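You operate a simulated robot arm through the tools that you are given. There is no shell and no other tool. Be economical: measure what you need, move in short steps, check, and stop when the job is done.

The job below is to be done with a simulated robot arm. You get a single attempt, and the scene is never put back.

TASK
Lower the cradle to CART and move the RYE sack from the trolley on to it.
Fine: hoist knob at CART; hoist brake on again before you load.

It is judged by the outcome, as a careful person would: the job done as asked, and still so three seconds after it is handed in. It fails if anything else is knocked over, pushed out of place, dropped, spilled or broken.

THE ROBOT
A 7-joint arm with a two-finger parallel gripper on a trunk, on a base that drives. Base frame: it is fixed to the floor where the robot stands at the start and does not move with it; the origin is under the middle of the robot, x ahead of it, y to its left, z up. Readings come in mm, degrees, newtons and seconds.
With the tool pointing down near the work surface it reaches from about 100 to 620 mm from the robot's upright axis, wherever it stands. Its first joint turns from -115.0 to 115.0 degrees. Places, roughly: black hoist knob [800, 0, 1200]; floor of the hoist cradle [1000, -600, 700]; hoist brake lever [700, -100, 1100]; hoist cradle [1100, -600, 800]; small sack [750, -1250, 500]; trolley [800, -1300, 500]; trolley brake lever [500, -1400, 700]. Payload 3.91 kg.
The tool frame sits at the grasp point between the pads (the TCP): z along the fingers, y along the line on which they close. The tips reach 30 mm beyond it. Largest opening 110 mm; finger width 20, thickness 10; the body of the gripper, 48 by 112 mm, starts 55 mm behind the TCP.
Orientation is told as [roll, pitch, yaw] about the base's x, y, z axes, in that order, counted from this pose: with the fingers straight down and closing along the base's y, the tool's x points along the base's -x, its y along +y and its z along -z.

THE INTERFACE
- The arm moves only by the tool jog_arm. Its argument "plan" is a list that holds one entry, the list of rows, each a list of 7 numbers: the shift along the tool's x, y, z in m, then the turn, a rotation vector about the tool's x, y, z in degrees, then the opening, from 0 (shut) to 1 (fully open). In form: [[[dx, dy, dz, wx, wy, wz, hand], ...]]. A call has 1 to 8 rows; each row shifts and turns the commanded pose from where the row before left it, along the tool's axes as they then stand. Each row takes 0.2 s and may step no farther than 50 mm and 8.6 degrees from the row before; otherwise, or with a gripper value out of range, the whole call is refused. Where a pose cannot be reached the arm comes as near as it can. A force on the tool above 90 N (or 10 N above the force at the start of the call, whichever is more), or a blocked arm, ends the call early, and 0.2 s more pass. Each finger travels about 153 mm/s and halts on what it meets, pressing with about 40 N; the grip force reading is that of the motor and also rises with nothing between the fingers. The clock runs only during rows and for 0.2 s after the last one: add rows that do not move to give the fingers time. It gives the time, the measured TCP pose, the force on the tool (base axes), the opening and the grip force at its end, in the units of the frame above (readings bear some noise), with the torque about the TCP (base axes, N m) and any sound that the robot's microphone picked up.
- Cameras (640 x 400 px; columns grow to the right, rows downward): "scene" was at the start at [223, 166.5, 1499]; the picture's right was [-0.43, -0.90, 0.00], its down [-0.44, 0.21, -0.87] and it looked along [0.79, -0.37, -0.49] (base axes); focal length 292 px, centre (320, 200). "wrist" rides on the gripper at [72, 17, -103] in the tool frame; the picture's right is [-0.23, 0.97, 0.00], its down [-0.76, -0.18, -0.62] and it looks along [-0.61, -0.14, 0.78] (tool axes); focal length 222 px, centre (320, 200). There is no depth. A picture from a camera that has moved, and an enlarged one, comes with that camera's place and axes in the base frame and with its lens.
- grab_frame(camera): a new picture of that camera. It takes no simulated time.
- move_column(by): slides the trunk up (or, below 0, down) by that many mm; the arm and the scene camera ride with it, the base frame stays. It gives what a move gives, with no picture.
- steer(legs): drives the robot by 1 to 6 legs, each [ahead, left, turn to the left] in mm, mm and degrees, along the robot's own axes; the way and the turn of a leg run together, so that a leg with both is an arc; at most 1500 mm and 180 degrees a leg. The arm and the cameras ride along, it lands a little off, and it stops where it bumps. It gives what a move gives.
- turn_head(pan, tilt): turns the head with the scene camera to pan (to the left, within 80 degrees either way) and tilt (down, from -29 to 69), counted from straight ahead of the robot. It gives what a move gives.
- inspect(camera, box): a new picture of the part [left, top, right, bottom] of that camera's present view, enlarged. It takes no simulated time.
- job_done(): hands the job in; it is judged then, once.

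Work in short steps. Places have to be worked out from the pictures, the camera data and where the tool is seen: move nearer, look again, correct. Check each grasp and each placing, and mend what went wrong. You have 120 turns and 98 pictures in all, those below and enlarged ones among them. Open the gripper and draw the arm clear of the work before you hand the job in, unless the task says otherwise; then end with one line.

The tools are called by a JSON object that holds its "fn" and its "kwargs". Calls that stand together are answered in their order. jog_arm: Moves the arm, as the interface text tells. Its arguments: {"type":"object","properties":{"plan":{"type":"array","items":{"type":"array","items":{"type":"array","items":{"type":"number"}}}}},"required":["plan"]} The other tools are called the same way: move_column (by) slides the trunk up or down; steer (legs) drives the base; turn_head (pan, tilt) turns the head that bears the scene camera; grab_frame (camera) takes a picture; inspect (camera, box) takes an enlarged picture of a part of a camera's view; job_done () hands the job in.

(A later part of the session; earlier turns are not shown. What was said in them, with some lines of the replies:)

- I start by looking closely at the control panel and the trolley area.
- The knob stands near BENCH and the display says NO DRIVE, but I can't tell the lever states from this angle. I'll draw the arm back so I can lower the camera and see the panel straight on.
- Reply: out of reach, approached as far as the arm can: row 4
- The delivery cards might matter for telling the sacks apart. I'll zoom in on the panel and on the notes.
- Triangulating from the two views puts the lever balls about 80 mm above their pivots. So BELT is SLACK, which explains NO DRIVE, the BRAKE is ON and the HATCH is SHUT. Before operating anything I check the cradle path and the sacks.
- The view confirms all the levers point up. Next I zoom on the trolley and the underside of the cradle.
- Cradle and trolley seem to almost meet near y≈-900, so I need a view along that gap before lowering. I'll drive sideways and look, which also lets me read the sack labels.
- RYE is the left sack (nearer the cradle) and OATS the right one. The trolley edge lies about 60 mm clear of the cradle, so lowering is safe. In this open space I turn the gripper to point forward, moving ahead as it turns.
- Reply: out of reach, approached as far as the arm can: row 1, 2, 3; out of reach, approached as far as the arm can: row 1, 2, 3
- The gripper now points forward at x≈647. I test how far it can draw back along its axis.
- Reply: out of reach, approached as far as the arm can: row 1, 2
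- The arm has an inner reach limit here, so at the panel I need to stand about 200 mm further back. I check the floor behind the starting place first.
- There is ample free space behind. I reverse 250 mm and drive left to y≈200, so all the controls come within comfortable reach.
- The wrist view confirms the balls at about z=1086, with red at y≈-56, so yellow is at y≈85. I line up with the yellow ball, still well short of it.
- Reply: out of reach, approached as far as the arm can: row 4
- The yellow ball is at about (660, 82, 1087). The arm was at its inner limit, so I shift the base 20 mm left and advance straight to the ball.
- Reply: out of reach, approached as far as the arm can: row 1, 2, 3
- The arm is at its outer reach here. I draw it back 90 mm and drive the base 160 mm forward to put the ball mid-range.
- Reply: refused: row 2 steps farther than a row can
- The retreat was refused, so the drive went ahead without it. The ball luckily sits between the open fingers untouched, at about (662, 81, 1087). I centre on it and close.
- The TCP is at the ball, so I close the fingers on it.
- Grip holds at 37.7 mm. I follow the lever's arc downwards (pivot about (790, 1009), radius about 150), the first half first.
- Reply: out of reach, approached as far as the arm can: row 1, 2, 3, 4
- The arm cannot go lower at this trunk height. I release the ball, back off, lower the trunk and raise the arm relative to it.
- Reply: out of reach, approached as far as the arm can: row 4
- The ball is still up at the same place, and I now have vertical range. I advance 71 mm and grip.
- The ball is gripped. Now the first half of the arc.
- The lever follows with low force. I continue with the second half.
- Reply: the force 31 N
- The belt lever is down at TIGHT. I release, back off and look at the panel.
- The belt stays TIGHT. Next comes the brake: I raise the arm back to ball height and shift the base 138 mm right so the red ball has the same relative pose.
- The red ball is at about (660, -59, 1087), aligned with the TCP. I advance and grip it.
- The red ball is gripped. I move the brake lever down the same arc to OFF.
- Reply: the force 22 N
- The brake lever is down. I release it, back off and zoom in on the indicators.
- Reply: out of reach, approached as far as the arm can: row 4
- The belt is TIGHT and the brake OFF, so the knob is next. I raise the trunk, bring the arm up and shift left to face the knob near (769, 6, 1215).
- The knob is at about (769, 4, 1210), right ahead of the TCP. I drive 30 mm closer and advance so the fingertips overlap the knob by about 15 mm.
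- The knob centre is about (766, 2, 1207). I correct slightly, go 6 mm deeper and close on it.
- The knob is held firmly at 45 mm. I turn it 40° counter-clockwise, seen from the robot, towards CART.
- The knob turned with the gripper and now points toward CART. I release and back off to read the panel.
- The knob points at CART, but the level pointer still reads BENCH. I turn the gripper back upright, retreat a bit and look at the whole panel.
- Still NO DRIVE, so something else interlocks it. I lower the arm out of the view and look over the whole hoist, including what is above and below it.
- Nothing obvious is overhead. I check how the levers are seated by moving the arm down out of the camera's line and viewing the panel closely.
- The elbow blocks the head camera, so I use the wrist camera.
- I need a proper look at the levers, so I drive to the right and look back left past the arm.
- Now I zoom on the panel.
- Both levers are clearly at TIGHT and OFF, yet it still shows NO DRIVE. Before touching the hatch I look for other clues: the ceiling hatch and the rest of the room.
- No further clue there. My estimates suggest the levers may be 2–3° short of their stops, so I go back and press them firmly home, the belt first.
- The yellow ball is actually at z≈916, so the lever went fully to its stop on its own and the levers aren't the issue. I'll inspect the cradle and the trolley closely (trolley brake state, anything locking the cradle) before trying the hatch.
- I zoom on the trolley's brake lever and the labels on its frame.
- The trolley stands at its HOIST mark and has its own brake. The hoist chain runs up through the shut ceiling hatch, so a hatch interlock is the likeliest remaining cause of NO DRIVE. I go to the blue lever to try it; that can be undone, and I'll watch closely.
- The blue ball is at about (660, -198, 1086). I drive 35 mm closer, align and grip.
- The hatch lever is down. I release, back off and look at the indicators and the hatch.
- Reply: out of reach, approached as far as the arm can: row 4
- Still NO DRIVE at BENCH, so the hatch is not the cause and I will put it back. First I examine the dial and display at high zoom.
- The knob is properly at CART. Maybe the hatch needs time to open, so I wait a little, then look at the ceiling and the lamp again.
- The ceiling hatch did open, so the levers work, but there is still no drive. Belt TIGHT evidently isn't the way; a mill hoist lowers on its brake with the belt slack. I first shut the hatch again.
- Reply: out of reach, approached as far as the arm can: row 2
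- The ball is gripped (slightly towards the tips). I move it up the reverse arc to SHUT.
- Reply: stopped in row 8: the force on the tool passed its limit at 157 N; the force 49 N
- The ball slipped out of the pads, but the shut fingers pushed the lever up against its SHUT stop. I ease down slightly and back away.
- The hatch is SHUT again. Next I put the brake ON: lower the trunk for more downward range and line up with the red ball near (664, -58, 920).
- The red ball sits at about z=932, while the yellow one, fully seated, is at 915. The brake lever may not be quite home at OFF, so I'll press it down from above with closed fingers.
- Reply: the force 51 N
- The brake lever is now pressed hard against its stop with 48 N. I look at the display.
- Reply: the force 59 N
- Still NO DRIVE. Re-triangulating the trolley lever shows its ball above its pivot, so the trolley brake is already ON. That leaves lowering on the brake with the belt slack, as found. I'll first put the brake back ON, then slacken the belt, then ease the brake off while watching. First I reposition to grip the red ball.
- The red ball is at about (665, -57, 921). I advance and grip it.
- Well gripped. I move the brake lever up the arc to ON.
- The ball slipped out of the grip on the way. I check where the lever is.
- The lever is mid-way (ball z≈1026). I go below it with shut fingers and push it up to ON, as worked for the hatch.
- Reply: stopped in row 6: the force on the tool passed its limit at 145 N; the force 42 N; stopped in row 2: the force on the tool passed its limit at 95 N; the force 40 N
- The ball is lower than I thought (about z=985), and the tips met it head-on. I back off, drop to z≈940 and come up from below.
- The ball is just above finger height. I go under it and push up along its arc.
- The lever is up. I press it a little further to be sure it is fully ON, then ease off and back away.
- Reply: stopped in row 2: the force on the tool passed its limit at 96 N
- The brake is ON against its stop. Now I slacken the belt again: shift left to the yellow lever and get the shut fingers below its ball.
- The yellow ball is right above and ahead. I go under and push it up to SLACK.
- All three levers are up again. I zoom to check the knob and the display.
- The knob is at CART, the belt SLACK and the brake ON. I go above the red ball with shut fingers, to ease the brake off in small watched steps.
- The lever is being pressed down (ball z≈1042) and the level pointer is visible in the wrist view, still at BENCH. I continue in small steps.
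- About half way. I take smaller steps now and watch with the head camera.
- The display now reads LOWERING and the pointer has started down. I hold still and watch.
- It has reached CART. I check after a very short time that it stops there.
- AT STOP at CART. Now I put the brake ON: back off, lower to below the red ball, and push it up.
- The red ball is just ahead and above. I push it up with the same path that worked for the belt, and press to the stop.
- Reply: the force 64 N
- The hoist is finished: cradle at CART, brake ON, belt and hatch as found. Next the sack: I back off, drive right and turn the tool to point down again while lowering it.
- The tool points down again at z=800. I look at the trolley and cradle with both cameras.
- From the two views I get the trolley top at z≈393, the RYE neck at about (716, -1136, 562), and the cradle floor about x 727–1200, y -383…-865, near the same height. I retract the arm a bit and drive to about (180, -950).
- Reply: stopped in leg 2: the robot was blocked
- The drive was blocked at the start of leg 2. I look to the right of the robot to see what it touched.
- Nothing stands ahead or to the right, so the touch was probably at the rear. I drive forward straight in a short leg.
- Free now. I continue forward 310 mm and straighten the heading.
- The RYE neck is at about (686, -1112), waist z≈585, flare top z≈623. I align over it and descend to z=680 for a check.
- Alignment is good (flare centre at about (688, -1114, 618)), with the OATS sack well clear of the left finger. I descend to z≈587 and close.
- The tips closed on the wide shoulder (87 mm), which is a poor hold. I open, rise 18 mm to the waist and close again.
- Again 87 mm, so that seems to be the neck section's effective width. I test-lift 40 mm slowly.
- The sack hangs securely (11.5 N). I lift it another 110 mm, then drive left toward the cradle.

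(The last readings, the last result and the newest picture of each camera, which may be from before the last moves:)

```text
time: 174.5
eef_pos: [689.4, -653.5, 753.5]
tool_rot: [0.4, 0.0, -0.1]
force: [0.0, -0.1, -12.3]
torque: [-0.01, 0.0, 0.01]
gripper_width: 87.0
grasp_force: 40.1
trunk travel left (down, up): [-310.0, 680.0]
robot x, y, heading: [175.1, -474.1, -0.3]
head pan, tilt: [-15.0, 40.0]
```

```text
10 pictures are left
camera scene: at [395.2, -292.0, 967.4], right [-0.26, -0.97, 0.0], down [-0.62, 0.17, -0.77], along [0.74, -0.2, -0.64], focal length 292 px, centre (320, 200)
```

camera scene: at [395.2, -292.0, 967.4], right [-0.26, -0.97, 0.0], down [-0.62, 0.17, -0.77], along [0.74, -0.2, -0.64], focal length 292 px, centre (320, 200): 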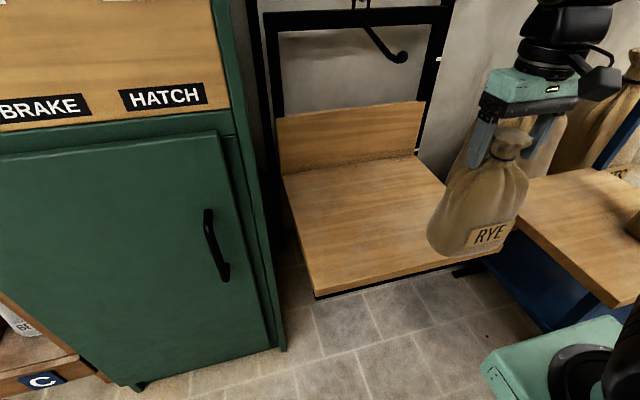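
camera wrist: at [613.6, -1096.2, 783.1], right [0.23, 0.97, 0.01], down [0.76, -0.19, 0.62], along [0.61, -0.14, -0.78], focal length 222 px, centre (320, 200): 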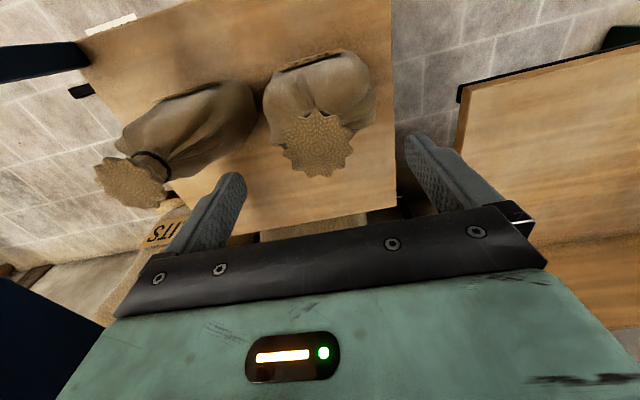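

The sack hangs over the space before the cradle. I work out the cradle floor as z≈388, front edge x≈750, y from -377 to -870. I drive 130 mm forward and extend the arm to put the sack over (870, -640).

{"fn": "steer", "kwargs": {"legs": [[130, 10, 0]]}}

{"fn": "jog_arm", "kwargs": {"plan": [[[-0.02, 0, 0, 0, 0, 0, 0.1], [-0.02, 0, 0, 0, 0, 0, 0.1], [-0.015, 0, 0, 0, 0, 0, 0.1], [0, 0, 0.03, 0, 0, 0, 0.1], [0, 0, 0.03, 0, 0, 0, 0.1], [0, 0, 0.03, 0, 0, 0, 0.1], [0, 0, 0, 0, 0, 0, 0.1]]]}}

{"fn": "grab_frame", "kwargs": {"camera": "scene"}}

```text
time: 175.8
eef_pos: [818.6, -643.8, 754.8]
tool_rot: [0.5, 0.0, -0.3]
force: [0.2, -0.1, -11.8]
torque: [0.02, 0.05, -0.01]
gripper_width: 86.6
grasp_force: 40.1
trunk travel left (down, up): [-310.0, 680.0]
robot x, y, heading: [305.2, -464.3, -0.1]
head pan, tilt: [-15.0, 40.0]
```

```text
time: 177.4
eef_pos: [874.3, -642.7, 663.3]
tool_rot: [0.6, 0.0, -0.2]
force: [0.9, 0.4, -11.3]
torque: [-0.05, 0.0, -0.03]
gripper_width: 87.1
grasp_force: 40.2
trunk travel left (down, up): [-310.0, 680.0]
robot x, y, heading: [302.0, -466.0, -0.2]
head pan, tilt: [-15.0, 40.0]
```

```text
9 pictures are left
camera scene: at [526.2, -282.5, 967.5], right [-0.26, -0.97, 0.0], down [-0.62, 0.17, -0.77], along [0.74, -0.2, -0.64], focal length 292 px, centre (320, 200)
```

scene: 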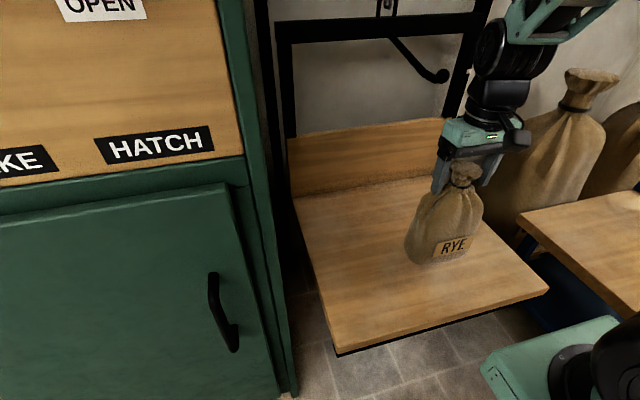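

The sack is over the cradle, well inside the edges. I lower it gently.

{"fn": "jog_arm", "kwargs": {"plan": [[[0, 0, 0.02, 0, 0, 0, 0.1], [0, 0, 0.015, 0, 0, 0, 0.1], [0, 0, 0.01, 0, 0, 0, 0.1], [0, 0, 0.005, 0, 0, 0, 0.1], [0, 0, 0, 0, 0, 0, 0.1]]]}}

```text
time: 178.6
eef_pos: [875.5, -642.7, 613.1]
tool_rot: [0.5, -0.1, -0.2]
force: [-0.4, 0.2, -12.0]
torque: [-0.04, 0.05, 0.04]
gripper_width: 86.4
grasp_force: 39.8
trunk travel left (down, up): [-310.0, 680.0]
robot x, y, heading: [300.2, -465.4, 0.1]
head pan, tilt: [-15.0, 40.0]
```

Still hanging free. I continue in small steps.

{"fn": "jog_arm", "kwargs": {"plan": [[[0, 0, 0.004, 0, 0, 0, 0.1], [0, 0, 0.004, 0, 0, 0, 0.1], [0, 0, 0.003, 0, 0, 0, 0.1]]]}}

{"fn": "jog_arm", "kwargs": {"plan": [[[0, 0, 0.003, 0, 0, 0, 0.1], [0, 0, 0.002, 0, 0, 0, 0.1]]]}}

```text
time: 179.4
eef_pos: [874.1, -642.6, 604.6]
tool_rot: [0.5, -0.1, -0.1]
force: [-2.7, 2.6, 6.0]
torque: [-0.77, 0.66, -0.06]
gripper_width: 86.5
grasp_force: 39.4
trunk travel left (down, up): [-310.0, 680.0]
robot x, y, heading: [305.6, -462.8, -0.2]
head pan, tilt: [-15.0, 40.0]
```

```text
time: 180.0
eef_pos: [874.9, -642.0, 601.7]
tool_rot: [0.5, -0.4, 0.0]
force: [-6.3, 4.0, 53.6]
torque: [-0.09, 0.1, 0.89]
gripper_width: 87.0
grasp_force: 39.8
trunk travel left (down, up): [-310.0, 680.0]
robot x, y, heading: [299.5, -467.7, -0.1]
head pan, tilt: [-15.0, 40.0]
```

The sack is seated on the cradle floor. I relieve the pressure by 4 mm, open, and check.

{"fn": "jog_arm", "kwargs": {"plan": [[[0, 0, -0.004, 0, 0, 0, 0.1], [0, 0, 0, 0, 0, 0, 0.85], [0, 0, 0, 0, 0, 0, 1], [0, 0, 0, 0, 0, 0, 1], [0, 0, -0.03, 0, 0, 0, 1], [0, 0, -0.04, 0, 0, 0, 1], [0, 0, -0.04, 0, 0, 0, 1]]]}}

{"fn": "grab_frame", "kwargs": {"camera": "scene"}}

```text
time: 181.6
eef_pos: [874.5, -644.1, 712.7]
tool_rot: [0.4, -0.1, -0.2]
force: [-0.3, 0.2, 0.0]
torque: [0.01, 0.0, 0.01]
gripper_width: 109.9
grasp_force: 0.1
trunk travel left (down, up): [-310.0, 680.0]
robot x, y, heading: [300.9, -464.4, -0.2]
head pan, tilt: [-15.0, 40.0]
```

```text
8 pictures are left
camera scene: at [526.0, -282.4, 967.5], right [-0.26, -0.97, 0.0], down [-0.62, 0.17, -0.77], along [0.74, -0.2, -0.64], focal length 292 px, centre (320, 200)
```

scene: 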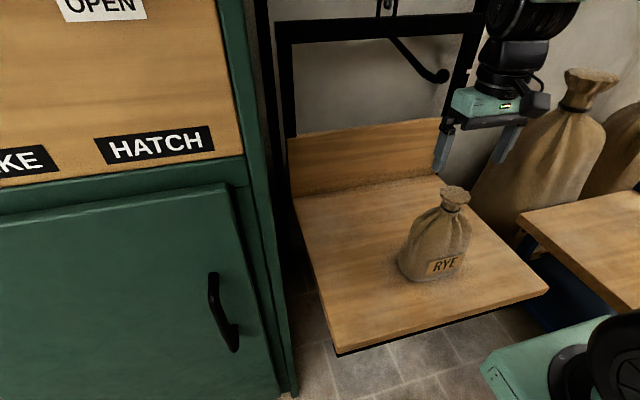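

RYE stands upright on the cradle and is released. I raise the arm, back the robot away and verify the panel.

{"fn": "jog_arm", "kwargs": {"plan": [[[0, 0, -0.03, 0, 0, 0, 1], [0, 0, -0.03, 0, 0, 0, 1], [0, 0, 0, 0, 0, 0, 1]]]}}

{"fn": "steer", "kwargs": {"legs": [[-400, 0, 0]]}}

{"fn": "turn_head", "kwargs": {"pan": 5, "tilt": 10}}

{"fn": "grab_frame", "kwargs": {"camera": "scene"}}

```text
time: 182.4
eef_pos: [873.5, -645.0, 772.5]
tool_rot: [0.6, 0.1, -0.3]
force: [1.1, -0.6, -0.5]
torque: [0.02, -0.02, 0.0]
gripper_width: 110.1
grasp_force: 0.0
trunk travel left (down, up): [-310.0, 680.0]
robot x, y, heading: [304.3, -464.6, -0.0]
head pan, tilt: [-15.0, 40.0]
```

```text
time: 184.9
eef_pos: [472.3, -643.8, 772.1]
tool_rot: [0.4, 0.0, -0.4]
force: [-0.1, 0.5, 0.5]
torque: [0.0, 0.0, -0.03]
gripper_width: 109.9
grasp_force: 0.1
trunk travel left (down, up): [-310.0, 680.0]
robot x, y, heading: [-98.4, -465.5, -0.3]
head pan, tilt: [-15.0, 40.0]
```

```text
time: 185.9
eef_pos: [471.8, -645.1, 771.9]
tool_rot: [0.5, -0.1, -0.3]
force: [0.4, -1.0, 0.3]
torque: [-0.02, -0.03, 0.0]
gripper_width: 109.8
grasp_force: 0.0
trunk travel left (down, up): [-310.0, 680.0]
robot x, y, heading: [-98.6, -465.3, -0.5]
head pan, tilt: [5.0, 10.0]
```

```text
7 pictures are left
camera scene: at [135.3, -251.4, 1015.1], right [0.08, -1.0, 0.0], down [-0.17, -0.01, -0.98], along [0.98, 0.08, -0.17], focal length 292 px, centre (320, 200)
```

scene: 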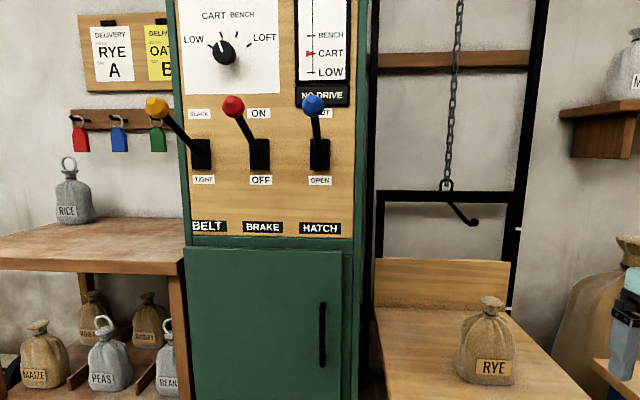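

Everything on the panel is right: knob and pointer at CART, brake ON, belt and hatch as found, and RYE on the cradle. I take one look at what the base touched behind it on the right.

{"fn": "steer", "kwargs": {"legs": [[0, 0, -60]]}}

{"fn": "turn_head", "kwargs": {"pan": -80, "tilt": 25}}

{"fn": "grab_frame", "kwargs": {"camera": "scene"}}

```text
time: 188.9
eef_pos: [33.5, -1048.8, 770.3]
tool_rot: [0.5, 0.0, -60.0]
force: [-0.5, 0.2, -0.4]
torque: [-0.02, -0.03, -0.02]
gripper_width: 110.0
grasp_force: 0.1
trunk travel left (down, up): [-310.0, 680.0]
robot x, y, heading: [-98.9, -465.9, -60.0]
head pan, tilt: [5.0, 10.0]
```

```text
time: 190.5
eef_pos: [32.7, -1047.9, 772.3]
tool_rot: [0.5, -0.1, -60.0]
force: [0.0, 0.3, 0.4]
torque: [-0.02, 0.01, -0.01]
gripper_width: 110.1
grasp_force: 0.1
trunk travel left (down, up): [-310.0, 680.0]
robot x, y, heading: [-97.5, -464.4, -60.0]
head pan, tilt: [-80.0, 25.0]
```

```text
6 pictures are left
camera scene: at [77.5, -542.8, 990.9], right [-0.64, 0.77, 0.0], down [0.32, 0.27, -0.91], along [-0.69, -0.58, -0.42], focal length 292 px, centre (320, 200)
```

scene: 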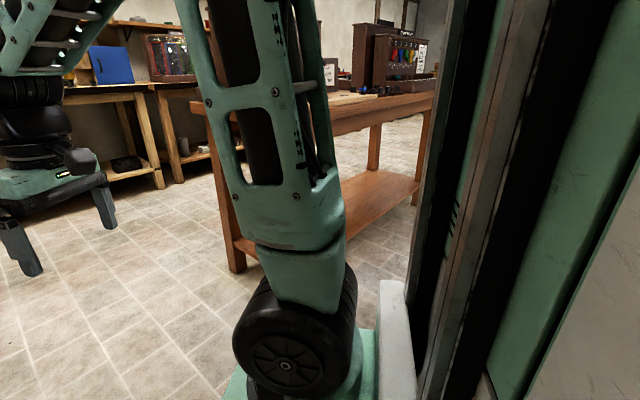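

It touched a heavy workbench, and nothing seems to have fallen. I check its top briefly.

{"fn": "inspect", "kwargs": {"camera": "scene", "box": [180, 0, 460, 280]}}

{"fn": "steer", "kwargs": {"legs": [[0, 0, 60]]}}

```text
1.43 times, centred on (320, 140) of scene
camera zoom: at [77.5, -542.8, 990.9], right [-0.64, 0.77, 0.0], down [0.32, 0.27, -0.91], along [-0.69, -0.58, -0.42], focal length 417 px, centre (320, 286)
```

zoom: 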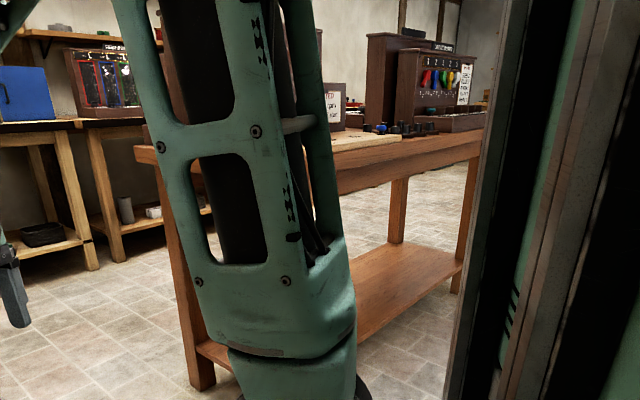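

```text
time: 193.5
eef_pos: [473.2, -639.3, 772.3]
tool_rot: [0.4, 0.0, 0.1]
force: [-0.5, -0.2, -1.0]
torque: [0.01, 0.0, 0.01]
gripper_width: 110.0
grasp_force: 0.0
trunk travel left (down, up): [-310.0, 680.0]
robot x, y, heading: [-97.9, -462.8, -0.0]
head pan, tilt: [-80.0, 25.0]
```

The bench looks undisturbed. The gripper is open, the arm is clear and the job is complete, so I hand it in.

{"fn": "job_done", "kwargs": {}}

```text
The job is handed in.
```

The cradle is at CART with the knob at CART and the hoist brake back on before loading, and the RYE sack stands on the cradle; I tried the belt and hatch levers along the way and returned both to SLACK and SHUT, and the base bumped a workbench once, which looked undisturbed.
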